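You operate a simulated robot arm through the tools that you are given. There is no shell and no other tool. Be economical: measure what you need, move in short steps, check, and stop when the job is done.

You are at the controls of a simulated two-armed robot. One attempt, no reset.

JOB
Put the red housing on the top of the green bench. Put the blue studded tile on the free edge of the cast plate away on the top of the orange bench. Fetch the black tin box and set it on the top of the grey bench. Pick up the yellow air bottle with one hand, pass it to the other hand and put it on the free edge of the steel table. Press the orange push button three times. Put the green sling on the top of the white bench. Do these in any order. Set down upright: blue studded tile, yellow air bottle.

Only the result counts: the job must be done as asked and must still hold three seconds after the hand-in. Knocking over, shifting, dropping, spilling or breaking anything else fails it.

ROBOT AND FRAMES
Two 6-joint arms with three-finger grippers on one trunk, on a base that drives. Base frame: it is fixed to the floor where the robot stands at the start and does not move with it; the origin is under the middle of the robot, x ahead of it, y to its left, z up; the surface under the hand at the start is at about z = 0.865. Lengths are in m, angles in rad, forces in N, time in s.
The left shoulder is at the start at [0.04, 0.147, 1.342], the right one opposite. With the tool pointing down near the work surface each hand reaches from about 0.34 to 0.56 m from the robot's upright axis, wherever it stands, measured 20 degrees to its own side. Places, roughly: black tin box (15x10x5 cm) [0.4, -0.3, 0.9]; blue studded tile (6x6x8 cm) [0.3, 0, 0.9]; free edge of the steel table (64x23 cm) [3.36, 0.34, 0.64]; green sling [5.25, 5, 1]; orange push button [0.3, -1.5, 0.9]; red housing (6x6x5 cm) [0.5, 0.1, 0.9]; top of the green bench [0.9, -1.6, 0.9]; top of the grey bench [1.6, -4.3, 0.8]; top of the orange bench [-0.4, -4.3, 0.8]; top of the white bench [3.4, 5.9, 0.8]; yellow air bottle [0.5, -1.5, 1]. Payload 2.69 kg a hand.
Tool frame (each hand has its own): the origin (TCP) lies between the finger pads and is the grasp point; the fingertips stand 0.029 m ahead of it; z points along the fingers, y is the line along which they close. Largest opening 0.12 m; the body of the gripper starts 0.078 m behind the TCP.
Orientation is that of the tool frame in the base frame, as a unit quaternion [x, y, z, w]. With the fingers straight down and closing along the base's y, the tool's x points along the base's -x, its y along +y and its z along -z.

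CONTROLS
- The arms move only by the tool nudge_tool. It takes "left_motion", "right_motion" or both (then of equal length, played together; a hand with none holds still); each is a list of rows, each an object (a shift or turn left out is 0, a gripper value left out holds the last) with "travel": the shift along the tool's x, y, z in mm, a list of three; "dr": the turn, a rotation vector about the tool's x, y, z in rad, a list of three; "gripper": the closure in counts, from 0 (fully open) to 255 (shut). In form: [{"travel": [tx, ty, tz], "dr": [ax, ay, az], "gripper": gripper}, ...]. A call has 1 to 10 rows; each row is the pose to reach, as a shift and turn from the pose commanded when the call began, along the tool's axes at that moment. Rows are played at 5 a second. More than 0.05 m and 0.15 rad between two rows, or a gripper value outside its range, and nothing of the call is played. A pose out of reach is approached as far as the arm can. The call stops where the force on the tool passes 40 N (or 10 N more than at its start, if that is more) or the arm is blocked; 0.2 s more then pass. Each finger halts on what it meets, pressing with about 28 N; the grip force reading is that of the motor and also rises with nothing between the fingers. The clock runs only during rows and for 0.2 s after the last one: add rows that repeat a pose to give the fingers time. It gives the time, the measured TCP pose, the force on the tool (base axes), the opening and the grip force at its end, in the units of the frame above (readings bear some noise), with the torque about the TCP (base axes, N m) and any sound that the robot's microphone picked up, and new pictures: "show" is both (left out), scene, wrist or none (wrist: the cameras of the hands that moved).
- Cameras (640 x 400 px; columns grow to the right, rows downward): "scene" is now at [0.0889, -0.0234, 1.5435]; the picture's right is [-0.31, -0.95, 0.00], its down [-0.79, 0.26, -0.56] and it looks along [0.53, -0.17, -0.83] (base axes); focal length 257 px, centre (320, 200). "left" rides on the left gripper at [0.063, 0, -0.104] in its tool frame; the picture's right is [0.00, 1.00, 0.00], its down [-0.83, 0.00, -0.56] and it looks along [-0.56, 0.00, 0.83] (tool axes); focal length 275 px, centre (320, 200). "right" rides on the right gripper at [0.063, 0, -0.104] in its tool frame; the picture's right is [0.01, 1.00, 0.00], its down [-0.83, 0.00, -0.56] and it looks along [-0.56, 0.00, 0.83] (tool axes); focal length 275 px, centre (320, 200). There is no depth. A picture from a camera that has moved, and an enlarged one, comes with that camera's place and axes in the base frame and with its lens.
- lift_body(by): slides the trunk up (or, below 0, down) by that many m; the arms and the scene camera ride with it, the base frame stays. It gives what a move gives, with no picture.
- drive_base(legs): drives the robot by 1 to 6 legs, each [ahead, turn to the left] in m and rad, along the robot's own axes; the way and the turn of a leg run together, so that a leg with both is an arc; at most 1.5 m and 3.142 rad a leg. The arms and the cameras ride along, it lands a little off, and it stops where it bumps. It gives what a move gives, and a new picture of the scene camera.
- aim_head(pan, tilt): turns the head with the scene camera to pan (to the left, within 1.501 rad either way) and tilt (down, from -0.506 to 1.204), counted from straight ahead of the robot. It gives what a move gives, and a new picture of the scene camera.
- zoom(camera, box): a new picture of the part [left, top, right, bottom] of that camera's present view, enlarged. No time passes.
- hand_in(): hands the job in; it is judged then, once.

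Go step by step. Nothing tells you exact positions but the pictures and the camera data: compare them with the known pose of the tool, close in by small moves and look again before you grip or let go. The budget is 186 turns and 260 pictures, counting those below and the enlarged ones. Unless the task says otherwise, let go and move clear before handing in.

The tools are called after ">>>" by a JSON object that holds its "name" and its "arguments". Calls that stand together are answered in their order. nudge_tool: Moves the arms, as the interface text tells. Its arguments: {"type":"object","properties":{"left_motion":{"type":"array","items":{"type":"object","properties":{"travel":{"type":"array","items":{"type":"number"}},"dr":{"type":"array","items":{"type":"number"}},"gripper":{"type":"number"}}}},"right_motion":{"type":"array","items":{"type":"object","properties":{"travel":{"type":"array","items":{"type":"number"}},"dr":{"type":"array","items":{"type":"number"}},"gripper":{"type":"number"}}}},"show":{"type":"string","enum":["both","scene","wrist","none"]}},"required":[]} The other tools are called the same way: lift_body (by) slides the trunk up or down; drive_base (legs) drives the base; aim_head (pan, tilt) turns the head that bears the scene camera; zoom (camera, box) takes an enlarged picture of a part of a camera's view; hand_in () hands the job in.

At the start:

```text
time: 0.0
left_ee_pos: [0.5282, 0.1207, 1.0675]
left_tcp_rot: [-0.001, 1.0, 0.0, 0.0]
left_contact_force: [0.0, 0.2, -1.2]
left_ft_torque: [-0.03, 0.0, -0.02]
left_opening: 0.12
left_grasp_force: 0.1
right_ee_pos: [0.4679, -0.3138, 0.9986]
right_tcp_rot: [-0.001, 1.0, 0.0, -0.001]
right_contact_force: [0.6, -0.5, 0.2]
right_ft_torque: [-0.05, -0.03, 0.02]
right_opening: 0.1202
right_grasp_force: 0.0
trunk travel left (down, up): [-0.468, 0.029]
robot x, y, heading: [-0.0004, -0.0, -0.005]
head pan, tilt: [-0.312, 0.981]
```

scene: 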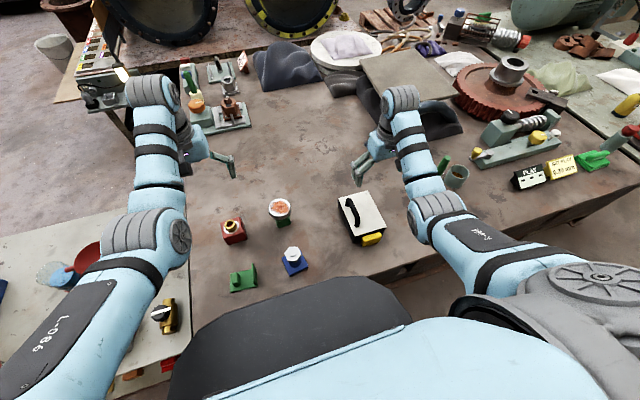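
right: 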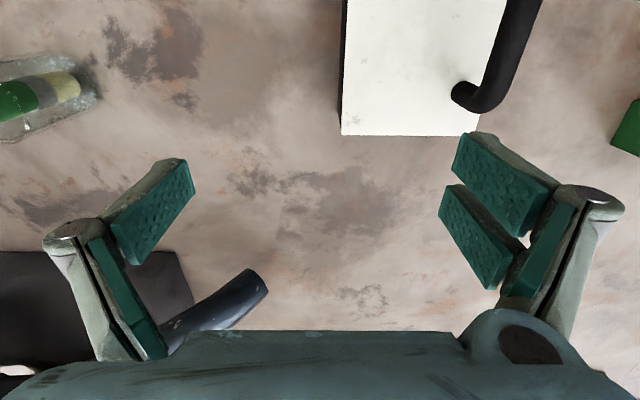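
left: 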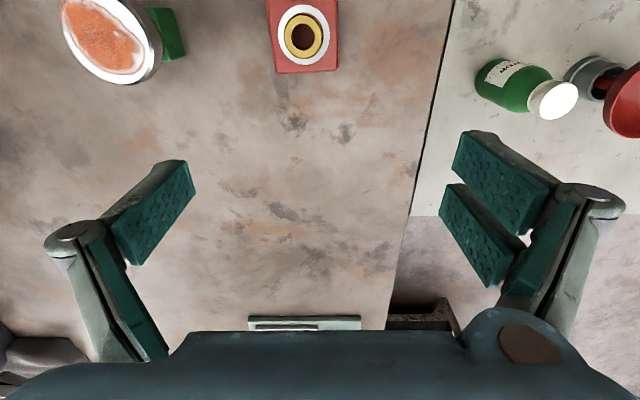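

The red housing is near [0.48, 0.11], the tile near [0.34, -0.03] and the tin box near [0.40, -0.25]. Before picking anything up I'll take a closer look at the items and then around to the right.

>>> {"name": "zoom", "arguments": {"camera": "scene", "box": [190, 170, 430, 320]}}

>>> {"name": "aim_head", "arguments": {"pan": -1.45, "tilt": 0.5}}

```text
2.67 times, centred on (310, 245) of scene
camera zoom: at [0.0889, -0.0234, 1.5435], right [-0.31, -0.95, 0.0], down [-0.79, 0.26, -0.56], along [0.53, -0.17, -0.83], focal length 684 px, centre (347, 80)
```

zoom: 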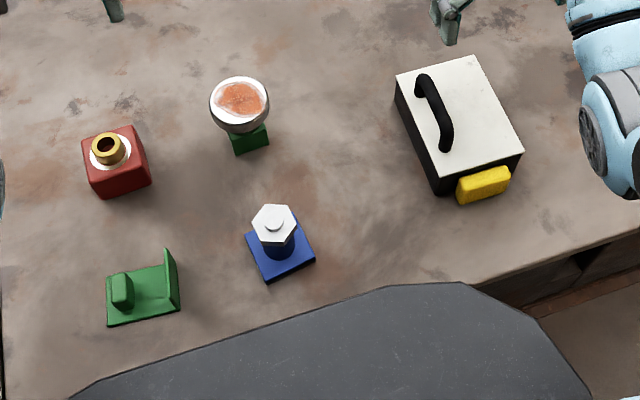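

```text
time: 1.4
left_ee_pos: [0.5278, 0.1217, 1.0674]
left_tcp_rot: [-0.002, 1.0, 0.0, 0.0]
left_contact_force: [0.0, 0.4, 0.3]
left_ft_torque: [0.0, -0.02, -0.01]
left_opening: 0.1201
left_grasp_force: 0.2
right_ee_pos: [0.4673, -0.314, 1.0]
right_tcp_rot: [-0.002, 1.0, 0.0, 0.0]
right_contact_force: [-1.0, -0.3, 0.1]
right_ft_torque: [0.01, 0.01, 0.01]
right_opening: 0.1201
right_grasp_force: 0.0
trunk travel left (down, up): [-0.468, 0.029]
robot x, y, heading: [0.0006, -0.0008, 0.003]
head pan, tilt: [-1.45, 0.499]
camera scene: at [0.0325, -0.0919, 1.5832], right [-0.99, -0.12, 0.0], down [-0.06, 0.48, -0.88], along [0.11, -0.87, -0.48], focal length 257 px, centre (320, 200)
```

scene: 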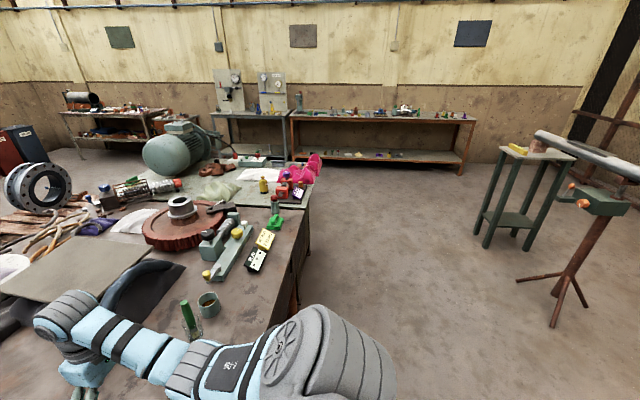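

I see the work table running off to the right, with a second one beyond it. I'll zoom in on it and on the far wall benches.

>>> {"name": "zoom", "arguments": {"camera": "scene", "box": [140, 120, 340, 245]}}

>>> {"name": "zoom", "arguments": {"camera": "scene", "box": [40, 60, 500, 190]}}

```text
3.20 times, centred on (240, 182) of scene
camera zoom: at [0.0325, -0.0919, 1.5832], right [-0.99, -0.12, 0.0], down [-0.06, 0.48, -0.88], along [0.11, -0.87, -0.48], focal length 821 px, centre (576, 256)
```

zoom: 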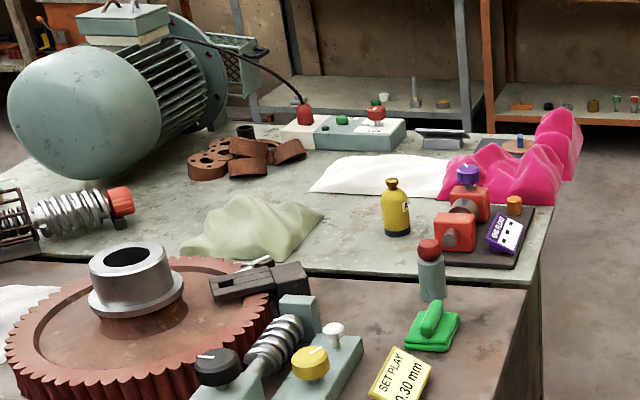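

```text
1.39 times, centred on (270, 125) of scene
camera zoom: at [0.0325, -0.0919, 1.5832], right [-0.99, -0.12, 0.0], down [-0.06, 0.48, -0.88], along [0.11, -0.87, -0.48], focal length 357 px, centre (390, 304)
```

zoom: 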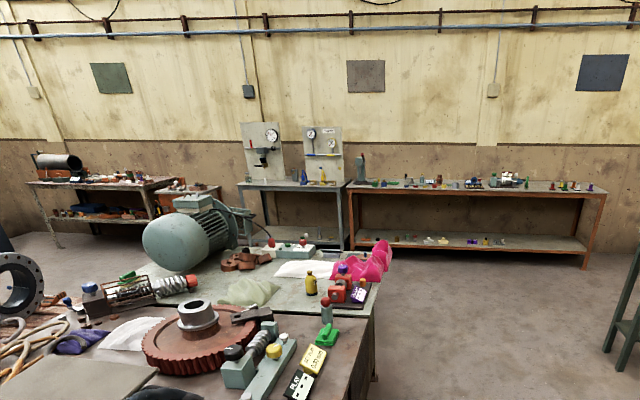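

The red housing and tin box both look axis-aligned, centred near [0.48, 0.108] and [0.414, -0.253]. I'll move both hands above them and check through the wrist cameras.

>>> {"name": "nudge_tool", "arguments": {"left_motion": [{"travel": [24, -6, 20]}, {"travel": [49, -13, 50]}, {"travel": [49, -13, 50]}], "right_motion": [{"travel": [27, 30, 0]}, {"travel": [54, 61, 0]}, {"travel": [54, 61, 0]}]}}

>>> {"name": "aim_head", "arguments": {"pan": 0.0, "tilt": 0.95}}

```text
time: 2.2
left_ee_pos: [0.4845, 0.1082, 1.0144]
left_tcp_rot: [-0.002, 1.0, 0.0, 0.0]
left_contact_force: [0.9, -0.2, -0.1]
left_ft_torque: [-0.02, 0.0, 0.0]
left_opening: 0.12
left_grasp_force: 0.0
left hand out of reach, approached as far as the arm can: row 1, 2, 3
right_ee_pos: [0.4379, -0.2598, 0.9604]
right_tcp_rot: [-0.002, 1.0, 0.0, 0.001]
right_contact_force: [-0.5, 0.1, 0.0]
right_ft_torque: [-0.04, 0.01, 0.02]
right_opening: 0.1201
right_grasp_force: 0.0
right hand out of reach, approached as far as the arm can: row 1, 2, 3
trunk travel left (down, up): [-0.468, 0.029]
robot x, y, heading: [0.0012, -0.0024, 0.002]
head pan, tilt: [-1.45, 0.499]
camera scene: at [0.0327, -0.0921, 1.5833], right [-0.99, -0.12, 0.0], down [-0.06, 0.48, -0.88], along [0.11, -0.87, -0.48], focal length 257 px, centre (320, 200)
camera right: at [0.3741, -0.2608, 1.0654], right [-0.01, 1.0, 0.0], down [0.83, 0.01, 0.56], along [0.56, 0.01, -0.83], focal length 275 px, centre (320, 200)
camera left: at [0.4209, 0.108, 1.1192], right [0.0, 1.0, 0.0], down [0.83, 0.0, 0.56], along [0.56, 0.0, -0.83], focal length 275 px, centre (320, 200)
```

scene: 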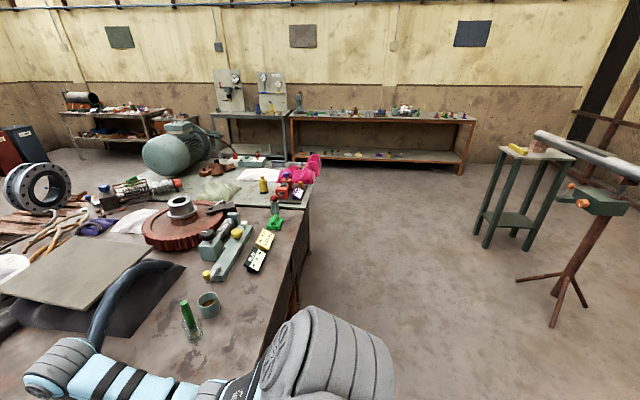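
right: 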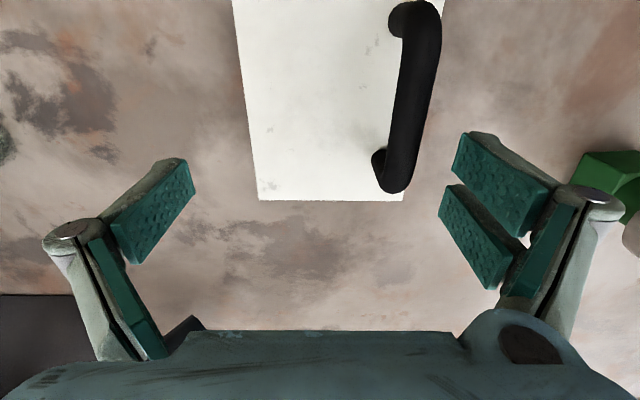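
left: 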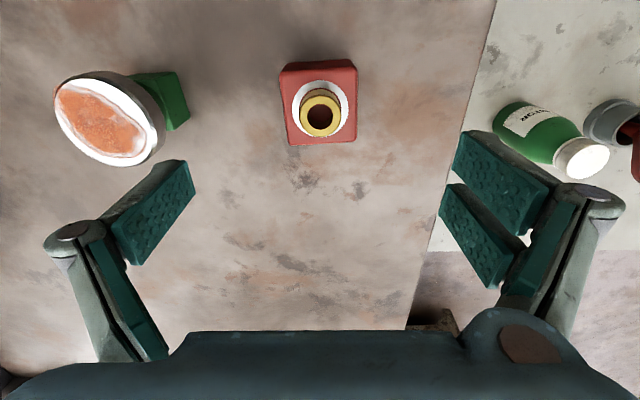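

```text
time: 3.7
left_ee_pos: [0.4839, 0.1084, 1.0135]
left_tcp_rot: [-0.002, 1.0, 0.0, 0.0]
left_contact_force: [0.0, -0.2, 0.1]
left_ft_torque: [-0.04, 0.01, 0.04]
left_opening: 0.12
left_grasp_force: 0.0
right_ee_pos: [0.4374, -0.2597, 0.9612]
right_tcp_rot: [-0.002, 1.0, -0.001, 0.001]
right_contact_force: [0.0, 0.2, -0.4]
right_ft_torque: [0.02, 0.03, 0.04]
right_opening: 0.1197
right_grasp_force: 0.0
trunk travel left (down, up): [-0.468, 0.029]
robot x, y, heading: [-0.0017, -0.0006, 0.002]
head pan, tilt: [0.0, 0.949]
camera scene: at [0.0942, -0.0017, 1.5458], right [0.0, -1.0, 0.0], down [-0.81, 0.0, -0.58], along [0.58, 0.0, -0.81], focal length 257 px, centre (320, 200)
```

scene: 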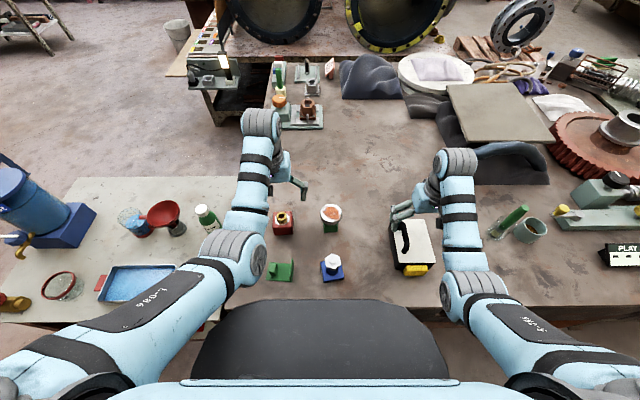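

Near the robot the arms are at the limit of their fold, so I'll back the base up 5 cm for a comfortable reach.

>>> {"name": "drive_base", "arguments": {"legs": [[-0.05, 0]]}}

```text
time: 4.7
left_ee_pos: [0.4422, 0.109, 1.0112]
left_tcp_rot: [-0.003, 1.0, 0.0, -0.004]
left_contact_force: [1.0, -0.4, -0.3]
left_ft_torque: [0.03, 0.08, -0.01]
left_opening: 0.1198
left_grasp_force: 0.1
right_ee_pos: [0.396, -0.2596, 0.9562]
right_tcp_rot: [-0.003, 1.0, 0.0, -0.004]
right_contact_force: [0.4, -0.5, -0.3]
right_ft_torque: [0.01, 0.09, 0.04]
right_opening: 0.1199
right_grasp_force: 0.0
trunk travel left (down, up): [-0.468, 0.029]
robot x, y, heading: [-0.0499, 0.0004, -0.001]
head pan, tilt: [0.0, 0.949]
camera scene: at [0.0576, -0.0016, 1.5448], right [0.0, -1.0, 0.0], down [-0.82, 0.0, -0.57], along [0.57, 0.0, -0.82], focal length 257 px, centre (320, 200)
```

scene: 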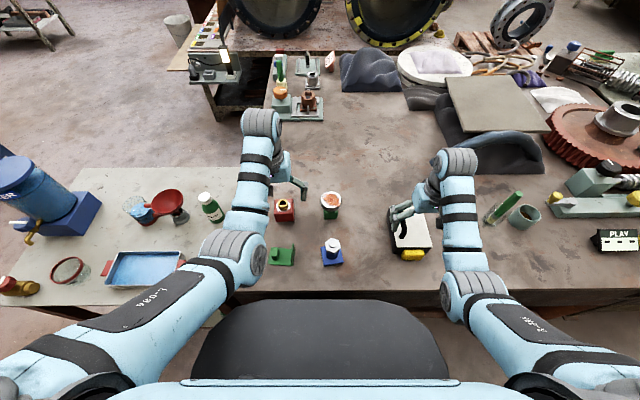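

Now I'll line up over each item and check the pose.

>>> {"name": "nudge_tool", "arguments": {"left_motion": [{"travel": [-20, 0, 20]}, {"travel": [-39, -1, 40]}, {"travel": [-39, -1, 40]}], "right_motion": [{"travel": [-5, 3, 0]}, {"travel": [-12, 5, 0]}, {"travel": [-12, 5, 0]}], "show": "wrist"}}

```text
time: 5.5
left_ee_pos: [0.4734, 0.1074, 0.9742]
left_tcp_rot: [-0.003, 1.0, 0.0, 0.0]
left_contact_force: [-0.4, -0.3, 1.1]
left_ft_torque: [-0.01, 0.01, -0.01]
left_opening: 0.12
left_grasp_force: 0.0
right_ee_pos: [0.4005, -0.2537, 0.9607]
right_tcp_rot: [-0.002, 1.0, 0.001, 0.001]
right_contact_force: [-0.5, -0.2, 0.2]
right_ft_torque: [0.03, 0.01, 0.0]
right_opening: 0.1202
right_grasp_force: 0.1
trunk travel left (down, up): [-0.468, 0.029]
robot x, y, heading: [-0.0452, -0.0024, 0.007]
head pan, tilt: [0.0, 0.949]
camera right: at [0.3376, -0.255, 1.0651], right [-0.01, 1.0, 0.0], down [0.83, 0.01, 0.56], along [0.56, 0.01, -0.83], focal length 275 px, centre (320, 200)
camera left: at [0.4116, 0.1074, 1.0786], right [0.0, 1.0, 0.0], down [0.83, 0.0, 0.56], along [0.56, 0.0, -0.83], focal length 275 px, centre (320, 200)
```

right: 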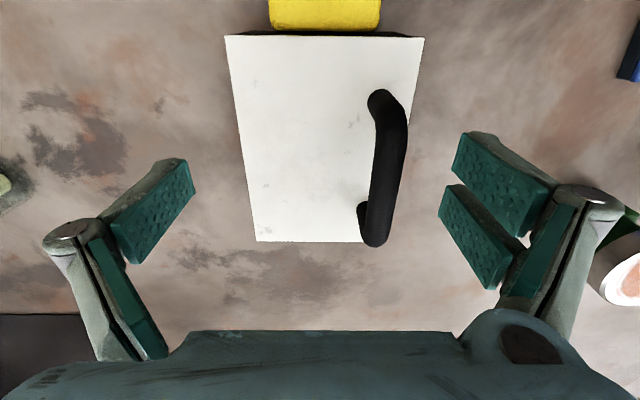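
left: 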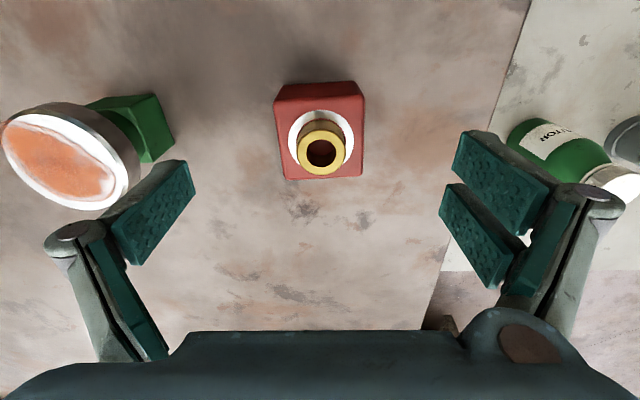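

Both hands are aligned: box centre [0.41, -0.254], housing centre [0.478, 0.108]. I'll go down to grasp height.

>>> {"name": "nudge_tool", "arguments": {"left_motion": [{"travel": [-5, 1, 25]}, {"travel": [-5, 1, 50]}, {"travel": [-5, 1, 74]}, {"travel": [-5, 1, 74]}], "right_motion": [{"travel": [-9, 0, 20]}, {"travel": [-9, 0, 40]}, {"travel": [-9, 0, 60]}, {"travel": [-9, 0, 60]}], "show": "wrist"}}

```text
time: 6.5
left_ee_pos: [0.4679, 0.1124, 0.9028]
left_tcp_rot: [-0.002, 1.0, -0.001, 0.0]
left_contact_force: [-0.6, 0.0, -0.1]
left_ft_torque: [-0.01, 0.0, 0.02]
left_opening: 0.1199
left_grasp_force: 0.1
left hand out of reach, approached as far as the arm can: row 3, 4
right_ee_pos: [0.4091, -0.253, 0.9028]
right_tcp_rot: [-0.002, 1.0, 0.001, 0.001]
right_contact_force: [0.5, 0.6, -0.5]
right_ft_torque: [0.04, -0.01, -0.02]
right_opening: 0.1199
right_grasp_force: 0.2
trunk travel left (down, up): [-0.468, 0.029]
robot x, y, heading: [-0.053, 0.0022, 0.001]
head pan, tilt: [0.0, 0.949]
camera right: at [0.3455, -0.2541, 1.0063], right [-0.01, 1.0, 0.0], down [0.83, 0.01, 0.56], along [0.56, 0.01, -0.83], focal length 275 px, centre (320, 200)
camera left: at [0.4059, 0.1105, 1.0084], right [0.0, 1.0, 0.0], down [0.83, 0.0, 0.56], along [0.56, 0.0, -0.83], focal length 275 px, centre (320, 200)
```

right: 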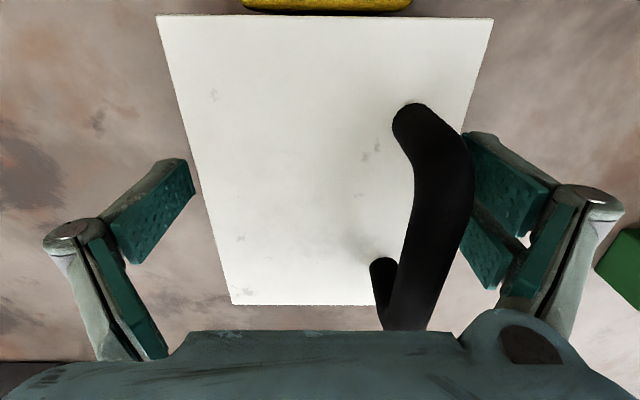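
left: 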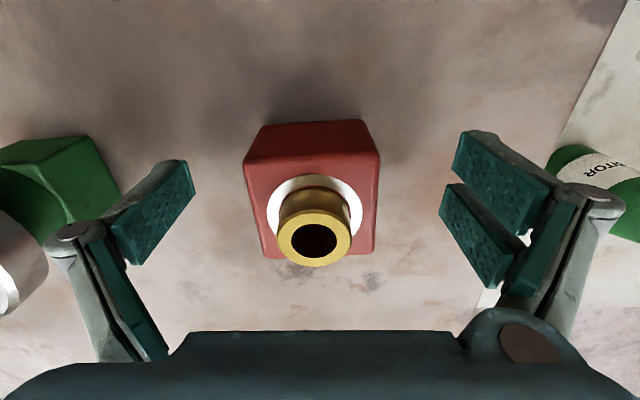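

Both hands straddle their items, so I'll close both grippers.

>>> {"name": "nudge_tool", "arguments": {"left_motion": [{"gripper": 120}, {"gripper": 255}, {"gripper": 255}, {"gripper": 255}], "right_motion": [{"gripper": 40}, {"gripper": 255}, {"gripper": 255}, {"gripper": 255}], "show": "none"}}

>>> {"name": "nudge_tool", "arguments": {"left_motion": [{"travel": [5, 0, -25]}, {"travel": [5, 0, -50]}, {"travel": [10, 0, -80]}, {"travel": [10, 0, -80]}], "right_motion": [{"travel": [0, 0, -25]}, {"travel": [0, 0, -50]}, {"travel": [0, 0, -80]}, {"travel": [0, 0, -80]}]}}

```text
time: 7.5
left_ee_pos: [0.4681, 0.1112, 0.9042]
left_tcp_rot: [-0.002, 1.0, 0.0, 0.0]
left_contact_force: [0.7, -0.5, 3.1]
left_ft_torque: [-0.12, 0.05, 0.01]
left_opening: 0.0554
left_grasp_force: 28.3
right_ee_pos: [0.4083, -0.2529, 0.9022]
right_tcp_rot: [-0.003, 1.0, -0.001, 0.0]
right_contact_force: [-0.5, 1.3, -0.8]
right_ft_torque: [0.15, -0.15, 0.02]
right_opening: 0.0948
right_grasp_force: 28.1
trunk travel left (down, up): [-0.468, 0.029]
robot x, y, heading: [-0.0475, -0.0019, 0.007]
head pan, tilt: [0.0, 0.949]
```

```text
time: 8.4
left_ee_pos: [0.4596, 0.1131, 0.9839]
left_tcp_rot: [-0.002, 1.0, 0.001, -0.001]
left_contact_force: [0.7, -0.3, -5.9]
left_ft_torque: [0.0, 0.03, -0.03]
left_opening: 0.0557
left_grasp_force: 27.7
right_ee_pos: [0.4146, -0.2522, 0.9792]
right_tcp_rot: [-0.003, 1.0, 0.0, 0.0]
right_contact_force: [-0.3, -0.5, -4.0]
right_ft_torque: [0.0, -0.04, 0.03]
right_opening: 0.095
right_grasp_force: 27.6
right hand out of reach, approached as far as the arm can: row 3, 4
trunk travel left (down, up): [-0.468, 0.029]
robot x, y, heading: [-0.0498, -0.0034, -0.0]
head pan, tilt: [0.0, 0.949]
camera scene: at [0.0468, -0.0017, 1.5456], right [0.0, -1.0, 0.0], down [-0.81, 0.0, -0.58], along [0.58, 0.0, -0.81], focal length 257 px, centre (320, 200)
camera right: at [0.3509, -0.2538, 1.0836], right [-0.01, 1.0, 0.0], down [0.83, 0.01, 0.56], along [0.56, 0.01, -0.83], focal length 275 px, centre (320, 200)
camera left: at [0.3972, 0.1134, 1.0886], right [0.0, 1.0, 0.0], down [0.83, 0.0, 0.55], along [0.55, 0.0, -0.83], focal length 275 px, centre (320, 200)
```

scene: 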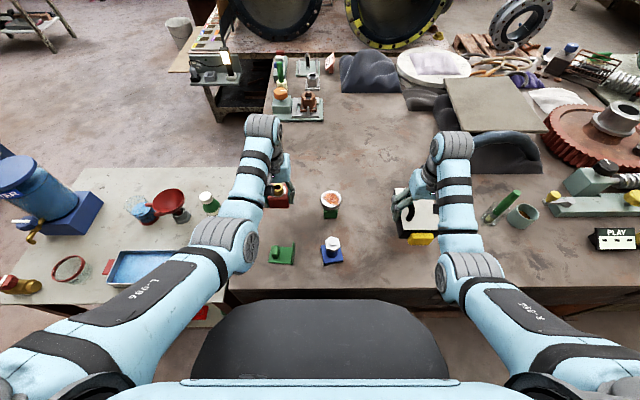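
right: 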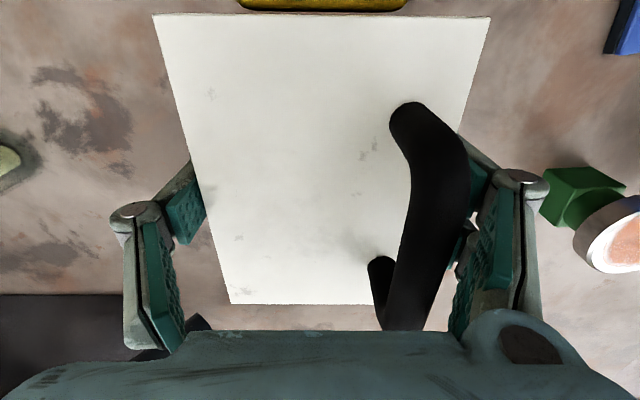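
left: 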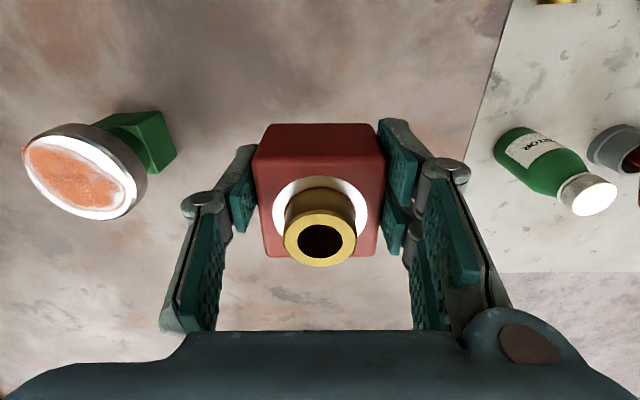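

Both items are held. I'll back away from the table, turn right, drive along to the green bench and face it.

>>> {"name": "drive_base", "arguments": {"legs": [[-0.5, 0], [0, -1.571], [1.4, 0], [0, 1.571]]}}

>>> {"name": "aim_head", "arguments": {"pan": 0.0, "tilt": 0.6}}

```text
time: 25.7
left_ee_pos: [-0.0795, -1.3142, 0.9842]
left_tcp_rot: [0.014, 1.0, 0.0, -0.001]
left_contact_force: [-0.5, -0.2, -4.8]
left_ft_torque: [0.0, 0.03, -0.02]
left_opening: 0.0558
left_grasp_force: 27.9
right_ee_pos: [-0.1375, -1.6801, 0.9788]
right_tcp_rot: [0.013, 1.0, -0.001, 0.0]
right_contact_force: [0.8, 0.1, -2.8]
right_ft_torque: [-0.03, -0.05, -0.01]
right_opening: 0.0945
right_grasp_force: 28.0
trunk travel left (down, up): [-0.468, 0.029]
robot x, y, heading: [-0.5904, -1.4105, -0.03]
head pan, tilt: [0.0, 0.949]
camera scene: at [-0.4966, -1.4169, 1.5456], right [-0.03, -1.0, 0.0], down [-0.81, 0.03, -0.58], along [0.58, -0.02, -0.81], focal length 257 px, centre (320, 200)
```

scene: 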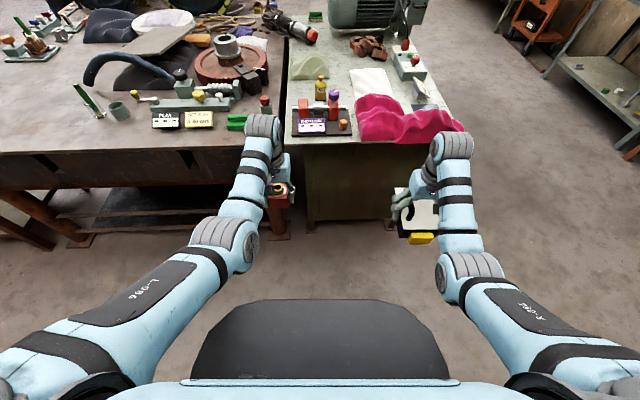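

```text
time: 26.6
left_ee_pos: [-0.0804, -1.313, 0.9833]
left_tcp_rot: [0.015, 1.0, 0.0, -0.001]
left_contact_force: [0.6, -0.4, -5.5]
left_ft_torque: [-0.02, 0.06, -0.03]
left_opening: 0.0556
left_grasp_force: 28.3
right_ee_pos: [-0.1371, -1.6796, 0.9786]
right_tcp_rot: [0.014, 1.0, 0.0, 0.0]
right_contact_force: [-0.4, 0.0, -4.3]
right_ft_torque: [-0.02, -0.05, 0.04]
right_opening: 0.095
right_grasp_force: 27.7
trunk travel left (down, up): [-0.468, 0.029]
robot x, y, heading: [-0.5924, -1.4145, -0.031]
head pan, tilt: [0.0, 0.6]
camera scene: at [-0.4808, -1.4169, 1.5739], right [-0.03, -1.0, 0.0], down [-0.57, 0.02, -0.82], along [0.82, -0.03, -0.57], focal length 257 px, centre (320, 200)
```

scene: 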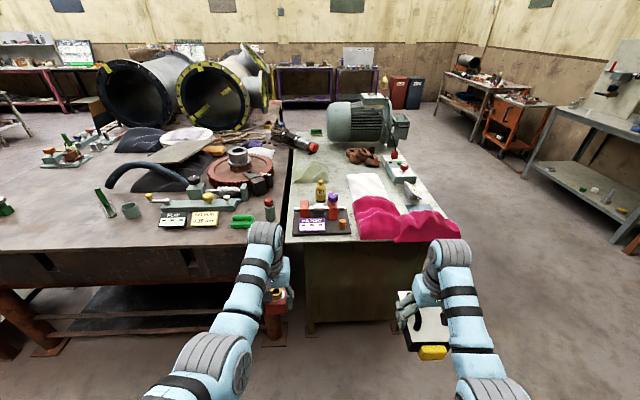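

>>> {"name": "zoom", "arguments": {"camera": "scene", "box": [230, 140, 470, 290]}}

```text
2.67 times, centred on (350, 215) of scene
camera zoom: at [-0.4808, -1.4169, 1.5739], right [-0.03, -1.0, 0.0], down [-0.57, 0.02, -0.82], along [0.82, -0.03, -0.57], focal length 684 px, centre (240, 160)
```

zoom: 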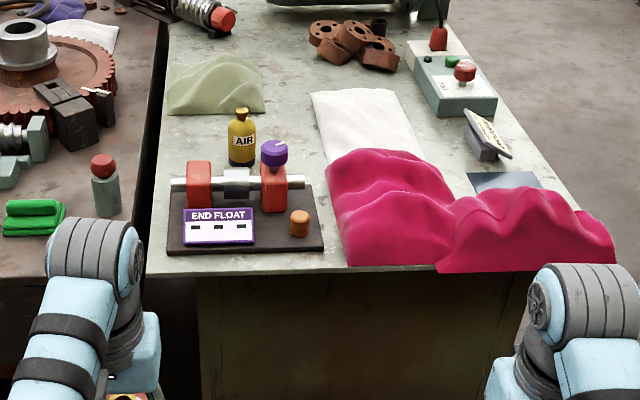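

Here I see the fixture with the orange button (about [0.32, -1.54]), the bottle (about [0.54, -1.46]) and free bench space left of the bottle. I'll raise both hands clear of everything before driving in.

>>> {"name": "lift_body", "arguments": {"by": 0.028}}

>>> {"name": "nudge_tool", "arguments": {"left_motion": [{"travel": [-10, 0, -25]}, {"travel": [-20, 0, -50]}, {"travel": [-20, 0, -60]}, {"travel": [-20, 0, -60]}], "right_motion": [{"travel": [-20, 0, -20]}, {"travel": [-40, 0, -40]}, {"travel": [-60, 0, -60]}, {"travel": [-60, 0, -60]}], "show": "scene"}}

```text
time: 27.3
left_ee_pos: [-0.0803, -1.3146, 1.0108]
left_tcp_rot: [0.014, 1.0, 0.0, -0.001]
left_contact_force: [-0.1, -0.5, -5.1]
left_ft_torque: [-0.01, 0.07, 0.03]
left_opening: 0.0555
left_grasp_force: 27.6
right_ee_pos: [-0.1381, -1.6789, 1.007]
right_tcp_rot: [0.014, 1.0, 0.0, 0.001]
right_contact_force: [-1.2, 0.4, -3.5]
right_ft_torque: [-0.03, -0.06, 0.02]
right_opening: 0.0948
right_grasp_force: 27.8
trunk travel left (down, up): [-0.496, 0.001]
robot x, y, heading: [-0.596, -1.4089, -0.033]
head pan, tilt: [0.0, 0.6]
```

```text
time: 28.3
left_ee_pos: [-0.0593, -1.3134, 1.0696]
left_tcp_rot: [0.014, 1.0, 0.0, -0.002]
left_contact_force: [-0.5, -0.4, -5.4]
left_ft_torque: [-0.04, 0.08, -0.03]
left_opening: 0.0557
left_grasp_force: 27.9
right_ee_pos: [-0.077, -1.6806, 1.0648]
right_tcp_rot: [0.015, 1.0, 0.0, 0.0]
right_contact_force: [0.7, -1.1, -4.6]
right_ft_torque: [0.01, -0.06, 0.01]
right_opening: 0.0946
right_grasp_force: 28.2
trunk travel left (down, up): [-0.496, 0.001]
robot x, y, heading: [-0.5927, -1.4084, -0.034]
head pan, tilt: [0.0, 0.6]
camera scene: at [-0.4808, -1.4171, 1.6009], right [-0.03, -1.0, 0.0], down [-0.57, 0.02, -0.82], along [0.82, -0.03, -0.57], focal length 257 px, centre (320, 200)
```

scene: 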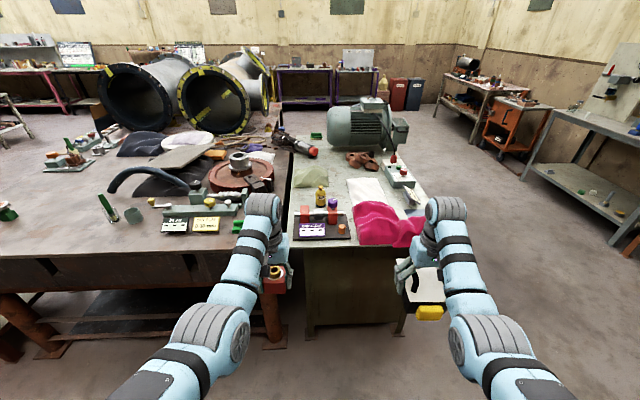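

Clear height reached. Driving up to the bench.

>>> {"name": "drive_base", "arguments": {"legs": [[0, 0.034], [0.6, 0]]}}

>>> {"name": "aim_head", "arguments": {"pan": 0.0, "tilt": 0.9}}

```text
time: 32.0
left_ee_pos: [0.5249, -1.2866, 1.071]
left_tcp_rot: [-0.008, 1.0, 0.0, -0.001]
left_contact_force: [-0.2, 0.5, -4.5]
left_ft_torque: [-0.02, 0.05, -0.02]
left_opening: 0.0558
left_grasp_force: 28.0
right_ee_pos: [0.5249, -1.6548, 1.0663]
right_tcp_rot: [-0.007, 1.0, -0.001, 0.001]
right_contact_force: [-0.6, -0.8, -3.0]
right_ft_torque: [0.02, -0.1, 0.02]
right_opening: 0.0948
right_grasp_force: 27.7
trunk travel left (down, up): [-0.496, 0.001]
robot x, y, heading: [-0.0003, -1.4051, 0.012]
head pan, tilt: [0.0, 0.6]
camera scene: at [0.1086, -1.4078, 1.6012], right [0.01, -1.0, 0.0], down [-0.56, -0.01, -0.83], along [0.83, 0.01, -0.56], focal length 257 px, centre (320, 200)
```

scene: 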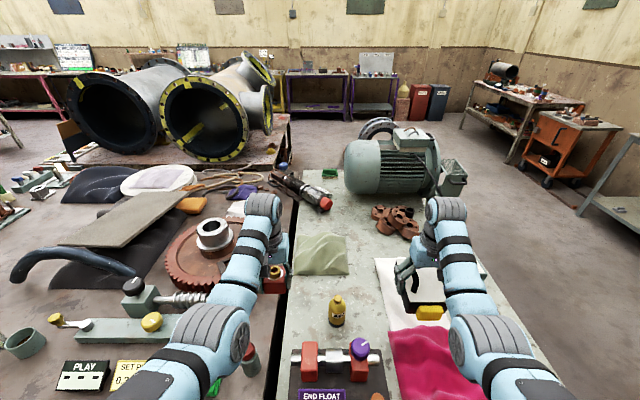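

```text
time: 32.8
left_ee_pos: [0.5273, -1.2876, 1.0708]
left_tcp_rot: [-0.008, 1.0, 0.0, -0.001]
left_contact_force: [0.5, 0.2, -4.8]
left_ft_torque: [0.01, 0.09, -0.03]
left_opening: 0.0558
left_grasp_force: 28.1
right_ee_pos: [0.5259, -1.6545, 1.0649]
right_tcp_rot: [-0.008, 1.0, 0.0, 0.0]
right_contact_force: [0.3, 0.1, -4.1]
right_ft_torque: [0.01, -0.07, 0.01]
right_opening: 0.095
right_grasp_force: 27.7
trunk travel left (down, up): [-0.496, 0.001]
robot x, y, heading: [-0.0018, -1.4076, 0.012]
head pan, tilt: [0.0, 0.901]
camera scene: at [0.0984, -1.4078, 1.5762], right [0.01, -1.0, 0.0], down [-0.78, -0.01, -0.62], along [0.62, 0.01, -0.78], focal length 257 px, centre (320, 200)
```

scene: 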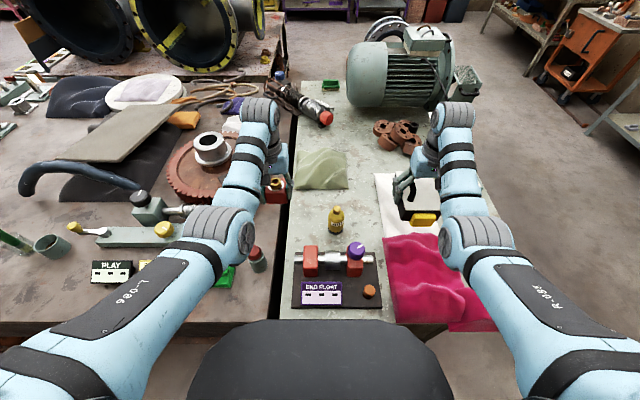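

Bench left edge is at y≈-1.30 and the bottle at [0.537, -1.452]. I'll set the housing at about [0.53, -1.352]; first I slide over and look with the wrist camera.

>>> {"name": "nudge_tool", "arguments": {"left_motion": [{"travel": [-3, -33, 0]}, {"travel": [-5, -65, 0]}, {"travel": [-5, -65, 40]}, {"travel": [-5, -65, 80]}, {"travel": [-5, -65, 80]}], "show": "both"}}

```text
time: 34.0
left_ee_pos: [0.5251, -1.3483, 0.9917]
left_tcp_rot: [-0.008, 1.0, 0.0, -0.001]
left_contact_force: [0.1, 0.0, -5.6]
left_ft_torque: [0.0, 0.07, 0.01]
left_opening: 0.0555
left_grasp_force: 28.5
left hand out of reach, approached as far as the arm can: row 4, 5
right_ee_pos: [0.5261, -1.6547, 1.0652]
right_tcp_rot: [-0.008, 1.0, 0.001, 0.0]
right_contact_force: [-1.1, -0.3, -3.9]
right_ft_torque: [-0.02, -0.06, -0.01]
right_opening: 0.0946
right_grasp_force: 27.7
trunk travel left (down, up): [-0.496, 0.001]
robot x, y, heading: [0.0011, -1.4074, 0.012]
head pan, tilt: [0.0, 0.901]
camera scene: at [0.0979, -1.4088, 1.5762], right [0.01, -1.0, 0.0], down [-0.78, -0.01, -0.62], along [0.62, 0.01, -0.78], focal length 257 px, centre (320, 200)
camera left: at [0.4635, -1.3498, 1.097], right [-0.01, 1.0, 0.0], down [0.83, 0.01, 0.55], along [0.55, 0.01, -0.83], focal length 275 px, centre (320, 200)
```

scene: 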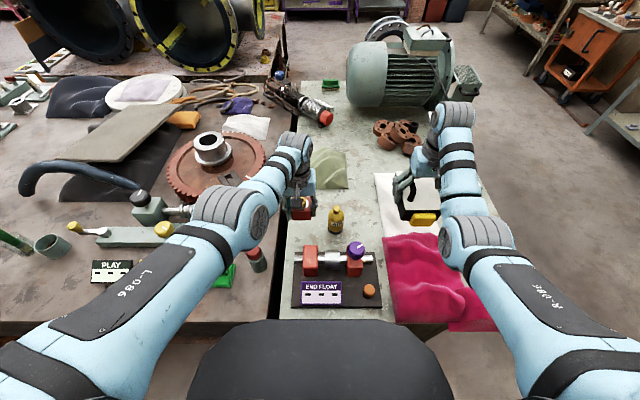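
left: 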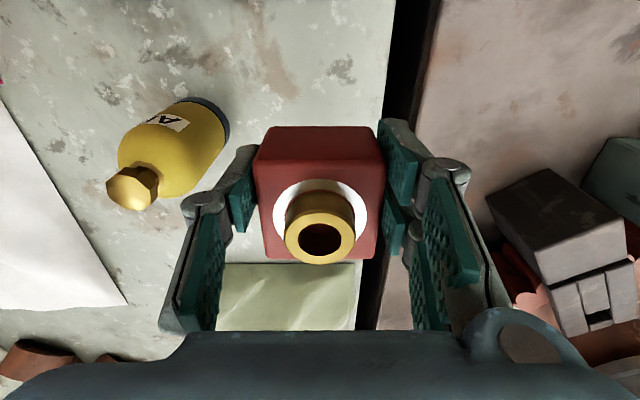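

The left arm is near its limit here. I'll raise the right hand a bit, then lower the trunk so the left hand goes down with more reach.

>>> {"name": "nudge_tool", "arguments": {"right_motion": [{"travel": [0, 0, -35]}, {"travel": [0, 0, -70]}, {"travel": [0, 0, -70]}], "show": "none"}}

>>> {"name": "lift_body", "arguments": {"by": -0.065}}

```text
time: 34.8
left_ee_pos: [0.5264, -1.3492, 0.9923]
left_tcp_rot: [-0.007, 1.0, 0.0, -0.001]
left_contact_force: [0.8, 0.5, -5.9]
left_ft_torque: [0.03, 0.07, 0.0]
left_opening: 0.0559
left_grasp_force: 28.3
right_ee_pos: [0.5486, -1.6548, 1.1286]
right_tcp_rot: [-0.008, 1.0, 0.001, 0.0]
right_contact_force: [-0.4, -0.2, -3.3]
right_ft_torque: [0.0, -0.06, 0.0]
right_opening: 0.0949
right_grasp_force: 27.5
right hand out of reach, approached as far as the arm can: row 1, 2, 3
trunk travel left (down, up): [-0.496, 0.001]
robot x, y, heading: [-0.0011, -1.407, 0.011]
head pan, tilt: [0.0, 0.901]
```

```text
time: 35.9
left_ee_pos: [0.5262, -1.348, 0.928]
left_tcp_rot: [-0.008, 1.0, 0.0, -0.001]
left_contact_force: [0.3, -0.7, -4.1]
left_ft_torque: [0.0, 0.06, 0.03]
left_opening: 0.0559
left_grasp_force: 27.7
right_ee_pos: [0.5484, -1.655, 1.0635]
right_tcp_rot: [-0.008, 1.0, 0.001, 0.0]
right_contact_force: [-0.7, 0.0, -3.8]
right_ft_torque: [0.0, -0.06, -0.01]
right_opening: 0.0949
right_grasp_force: 28.2
trunk travel left (down, up): [-0.431, 0.066]
robot x, y, heading: [0.0005, -1.4078, 0.011]
head pan, tilt: [0.0, 0.901]
```

Housing bottom is about 2.4 cm above the bench; lowering gently.

>>> {"name": "nudge_tool", "arguments": {"left_motion": [{"travel": [0, -3, 12]}, {"travel": [0, -3, 20]}, {"travel": [0, -3, 24]}, {"travel": [0, -3, 24]}], "show": "wrist"}}

```text
time: 36.9
left_ee_pos: [0.5183, -1.3477, 0.9052]
left_tcp_rot: [-0.007, 1.0, 0.0, 0.0]
left_contact_force: [0.6, -0.2, -4.9]
left_ft_torque: [-0.01, 0.04, 0.01]
left_opening: 0.0555
left_grasp_force: 28.4
left hand out of reach, approached as far as the arm can: row 1, 2, 3, 4
right_ee_pos: [0.5493, -1.6545, 1.0643]
right_tcp_rot: [-0.008, 1.0, 0.001, 0.0]
right_contact_force: [0.2, 0.3, -3.4]
right_ft_torque: [-0.04, -0.03, -0.01]
right_opening: 0.0948
right_grasp_force: 28.0
trunk travel left (down, up): [-0.431, 0.066]
robot x, y, heading: [-0.0037, -1.4049, 0.012]
head pan, tilt: [0.0, 0.901]
camera left: at [0.4567, -1.3488, 1.0109], right [-0.01, 1.0, 0.0], down [0.83, 0.01, 0.55], along [0.55, 0.01, -0.83], focal length 275 px, centre (320, 200)
```

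left: 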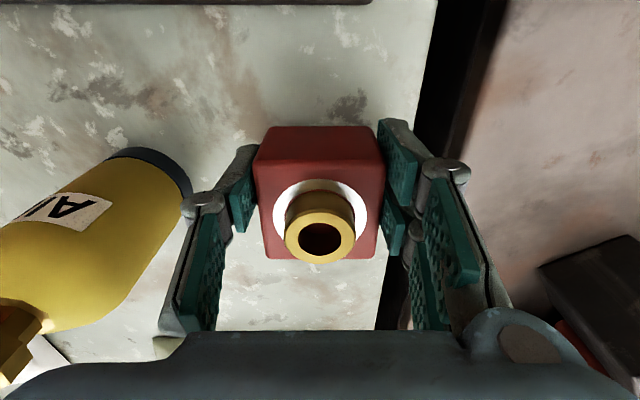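

Not in contact yet. I'll lower by trunk in small increments.

>>> {"name": "lift_body", "arguments": {"by": -0.006}}

```text
time: 37.4
left_ee_pos: [0.5197, -1.3487, 0.9026]
left_tcp_rot: [-0.007, 1.0, 0.0, 0.001]
left_contact_force: [2.2, 2.5, 20.1]
left_ft_torque: [0.06, -0.26, -0.11]
left_opening: 0.0558
left_grasp_force: 28.7
right_ee_pos: [0.5477, -1.6547, 1.06]
right_tcp_rot: [-0.008, 1.0, 0.0, 0.001]
right_contact_force: [1.0, 0.4, -3.0]
right_ft_torque: [0.05, -0.08, 0.02]
right_opening: 0.0947
right_grasp_force: 28.2
trunk travel left (down, up): [-0.425, 0.072]
robot x, y, heading: [-0.0008, -1.4078, 0.013]
head pan, tilt: [0.0, 0.901]
```

The housing is on the bench. I'll open just enough and rise.

>>> {"name": "nudge_tool", "arguments": {"left_motion": [{"gripper": 118}, {"gripper": 100}, {"gripper": 100}, {"travel": [0, 0, -20], "gripper": 100}, {"travel": [0, 0, -50], "gripper": 100}, {"travel": [0, 0, -90], "gripper": 100}, {"travel": [10, 0, -120], "gripper": 100}], "show": "both"}}

```text
time: 39.0
left_ee_pos: [0.5067, -1.3476, 1.0225]
left_tcp_rot: [-0.008, 1.0, 0.0, -0.001]
left_contact_force: [-0.2, -0.3, 0.6]
left_ft_torque: [-0.01, -0.05, 0.03]
left_opening: 0.0729
left_grasp_force: 0.0
right_ee_pos: [0.5478, -1.6568, 1.0581]
right_tcp_rot: [-0.007, 1.0, 0.0, 0.001]
right_contact_force: [0.8, -0.3, -3.9]
right_ft_torque: [0.02, -0.08, 0.02]
right_opening: 0.0948
right_grasp_force: 28.3
trunk travel left (down, up): [-0.425, 0.072]
robot x, y, heading: [0.0004, -1.4085, 0.005]
head pan, tilt: [0.0, 0.901]
camera scene: at [0.0968, -1.4083, 1.5061], right [0.01, -1.0, 0.0], down [-0.78, -0.01, -0.62], along [0.62, 0.01, -0.78], focal length 257 px, centre (320, 200)
camera left: at [0.4448, -1.3489, 1.1261], right [-0.01, 1.0, 0.0], down [0.83, 0.01, 0.56], along [0.56, 0.01, -0.83], focal length 275 px, centre (320, 200)
```

scene: 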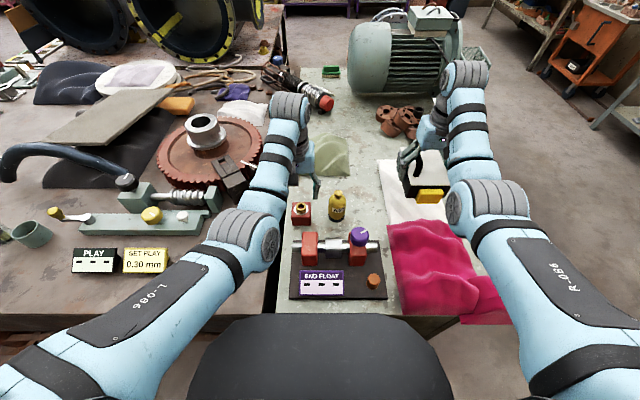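
left: 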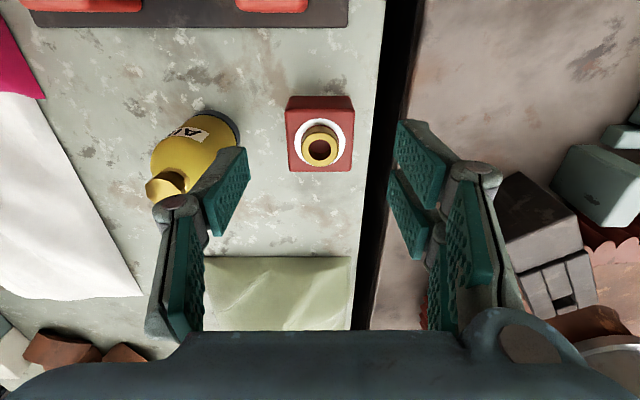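

The housing stands on the green bench. Next I'll press the orange button with the free left hand: close its fingers, raise it, back up a little and turn right so the button sits within left reach.

>>> {"name": "nudge_tool", "arguments": {"left_motion": [{"travel": [0, 0, -30], "gripper": 180}, {"travel": [0, 0, -50], "gripper": 255}, {"travel": [0, 0, -50], "gripper": 255}, {"travel": [0, 0, -50], "gripper": 255}], "show": "none"}}

>>> {"name": "drive_base", "arguments": {"legs": [[-0.15, 0], [0, -0.5]]}}

```text
time: 40.0
left_ee_pos: [0.5217, -1.3512, 1.0663]
left_tcp_rot: [-0.008, 1.0, 0.0, -0.001]
left_contact_force: [0.3, 0.0, 0.2]
left_ft_torque: [0.0, -0.01, -0.01]
left_opening: 0.0
left_grasp_force: 28.1
left hand out of reach, approached as far as the arm can: row 1, 2, 3, 4
right_ee_pos: [0.5491, -1.6553, 1.0572]
right_tcp_rot: [-0.008, 1.0, 0.0, 0.0]
right_contact_force: [-1.1, -0.2, -4.6]
right_ft_torque: [-0.02, -0.04, 0.01]
right_opening: 0.0946
right_grasp_force: 27.6
trunk travel left (down, up): [-0.425, 0.072]
robot x, y, heading: [-0.0018, -1.4072, 0.013]
head pan, tilt: [0.0, 0.901]
```

```text
time: 42.8
left_ee_pos: [0.334, -1.6077, 1.0651]
left_tcp_rot: [0.238, 0.971, 0.0, 0.0]
left_contact_force: [0.1, -0.3, -0.1]
left_ft_torque: [0.0, 0.01, -0.01]
left_opening: 0.0
left_grasp_force: 27.8
right_ee_pos: [0.2131, -1.887, 1.0591]
right_tcp_rot: [0.236, 0.972, 0.0, 0.0]
right_contact_force: [-0.6, 0.5, -3.7]
right_ft_torque: [-0.05, -0.03, -0.01]
right_opening: 0.0948
right_grasp_force: 27.7
trunk travel left (down, up): [-0.425, 0.072]
robot x, y, heading: [-0.1505, -1.4062, -0.482]
head pan, tilt: [0.0, 0.901]
camera scene: at [-0.0648, -1.4551, 1.506], right [-0.46, -0.89, 0.0], down [-0.69, 0.36, -0.62], along [0.55, -0.29, -0.78], focal length 257 px, centre (320, 200)
```

scene: 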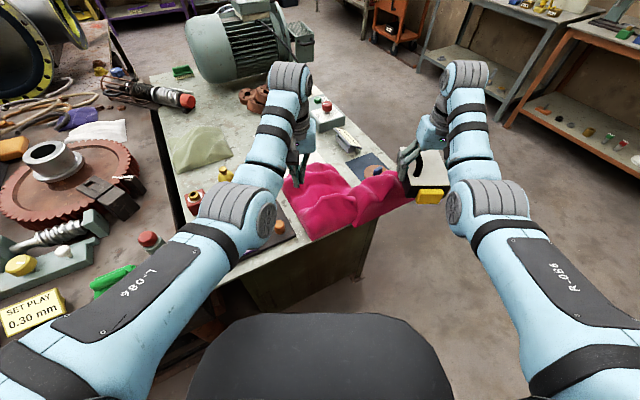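

The left hand is now near the button. I'll move over it and check with the wrist camera.

>>> {"name": "nudge_tool", "arguments": {"left_motion": [{"travel": [21, 30, 0]}, {"travel": [42, 61, 0]}, {"travel": [42, 61, 0]}], "show": "both"}}

```text
time: 43.6
left_ee_pos: [0.3659, -1.5656, 1.048]
left_tcp_rot: [0.237, 0.971, 0.001, -0.001]
left_contact_force: [0.0, 0.1, -0.5]
left_ft_torque: [0.01, -0.01, 0.01]
left_opening: 0.0
left_grasp_force: 27.8
left hand out of reach, approached as far as the arm can: row 1, 2, 3
right_ee_pos: [0.2132, -1.8875, 1.0581]
right_tcp_rot: [0.236, 0.972, 0.001, 0.0]
right_contact_force: [0.5, -1.0, -4.5]
right_ft_torque: [-0.01, -0.05, -0.02]
right_opening: 0.0946
right_grasp_force: 28.3
trunk travel left (down, up): [-0.425, 0.072]
robot x, y, heading: [-0.1519, -1.4057, -0.48]
head pan, tilt: [0.0, 0.901]
camera scene: at [-0.0661, -1.4564, 1.5061], right [-0.46, -0.89, 0.0], down [-0.69, 0.36, -0.62], along [0.55, -0.29, -0.78], focal length 257 px, centre (320, 200)
camera left: at [0.31, -1.5365, 1.1532], right [0.47, 0.89, 0.0], down [0.74, -0.39, 0.55], along [0.49, -0.26, -0.83], focal length 275 px, centre (320, 200)
```

scene: 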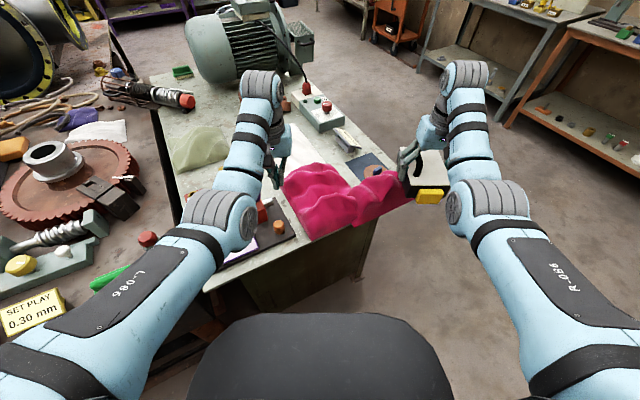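
left: 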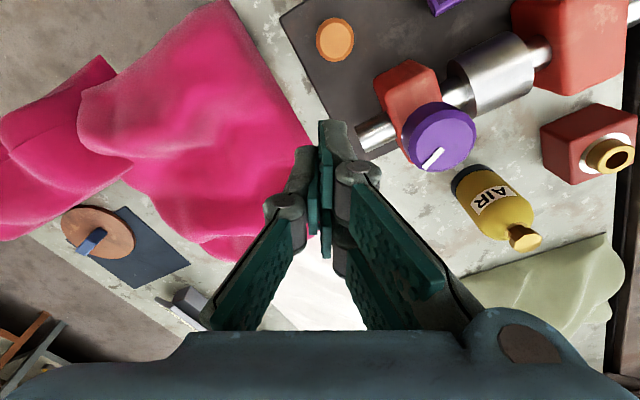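

The button is at [0.328, -1.533]. I'll back up 4 cm so the pose is comfortably reachable.

>>> {"name": "drive_base", "arguments": {"legs": [[-0.04, 0]]}}

```text
time: 44.5
left_ee_pos: [0.3366, -1.5511, 1.0426]
left_tcp_rot: [0.237, 0.972, 0.002, -0.004]
left_contact_force: [0.5, -1.6, -1.3]
left_ft_torque: [0.03, 0.08, -0.01]
left_opening: 0.0001
left_grasp_force: 27.8
right_ee_pos: [0.1838, -1.8727, 1.0538]
right_tcp_rot: [0.237, 0.972, 0.002, -0.003]
right_contact_force: [0.3, -0.7, -5.0]
right_ft_torque: [-0.05, 0.04, -0.02]
right_opening: 0.095
right_grasp_force: 28.1
trunk travel left (down, up): [-0.425, 0.072]
robot x, y, heading: [-0.1876, -1.3961, -0.484]
head pan, tilt: [0.0, 0.901]
camera scene: at [-0.091, -1.4429, 1.5052], right [-0.46, -0.89, 0.0], down [-0.7, 0.37, -0.61], along [0.54, -0.28, -0.79], focal length 257 px, centre (320, 200)
```

scene: 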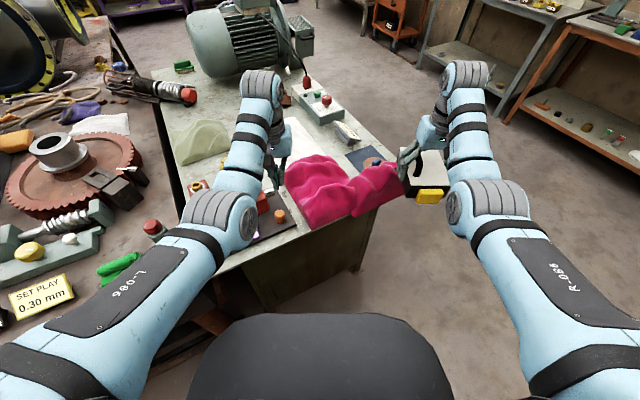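

>>> {"name": "nudge_tool", "arguments": {"left_motion": [{"travel": [16, 12, 0]}, {"travel": [16, 12, 40]}, {"travel": [16, 12, 65]}, {"travel": [16, 12, 65]}], "show": "both"}}

```text
time: 45.5
left_ee_pos: [0.3197, -1.5276, 0.9845]
left_tcp_rot: [0.236, 0.972, -0.001, 0.0]
left_contact_force: [-0.9, 0.5, -0.2]
left_ft_torque: [0.02, 0.01, -0.04]
left_opening: 0.0003
left_grasp_force: 27.7
left hand out of reach, approached as far as the arm can: row 1
right_ee_pos: [0.1768, -1.8696, 1.0584]
right_tcp_rot: [0.237, 0.972, 0.0, 0.001]
right_contact_force: [-0.4, -0.4, -3.5]
right_ft_torque: [-0.01, -0.08, 0.03]
right_opening: 0.0948
right_grasp_force: 28.1
trunk travel left (down, up): [-0.425, 0.072]
robot x, y, heading: [-0.1882, -1.3908, -0.481]
head pan, tilt: [0.0, 0.901]
camera scene: at [-0.102, -1.4367, 1.5062], right [-0.46, -0.89, 0.0], down [-0.69, 0.36, -0.62], along [0.55, -0.29, -0.78], focal length 257 px, centre (320, 200)
camera left: at [0.2655, -1.4988, 1.09], right [0.47, 0.89, 0.0], down [0.74, -0.39, 0.56], along [0.49, -0.26, -0.83], focal length 275 px, centre (320, 200)
```

scene: 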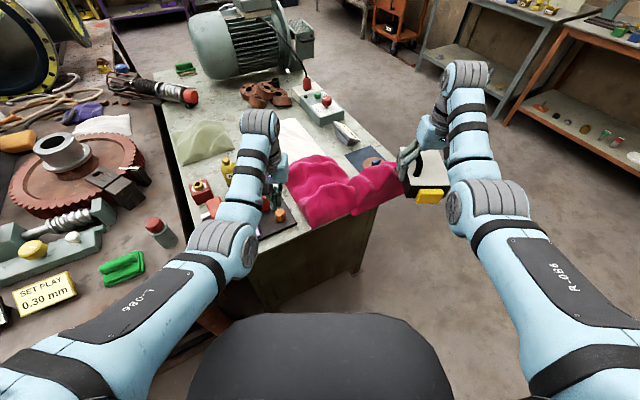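
left: 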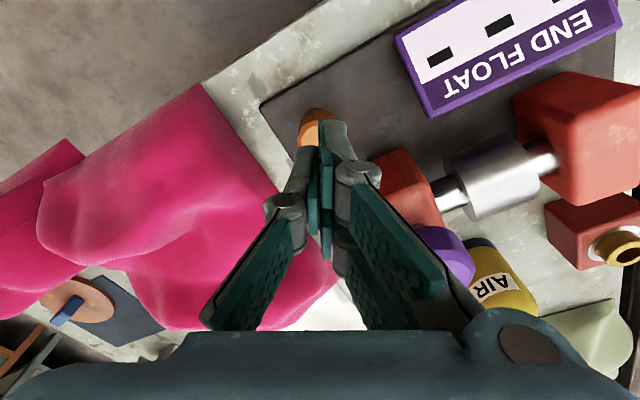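

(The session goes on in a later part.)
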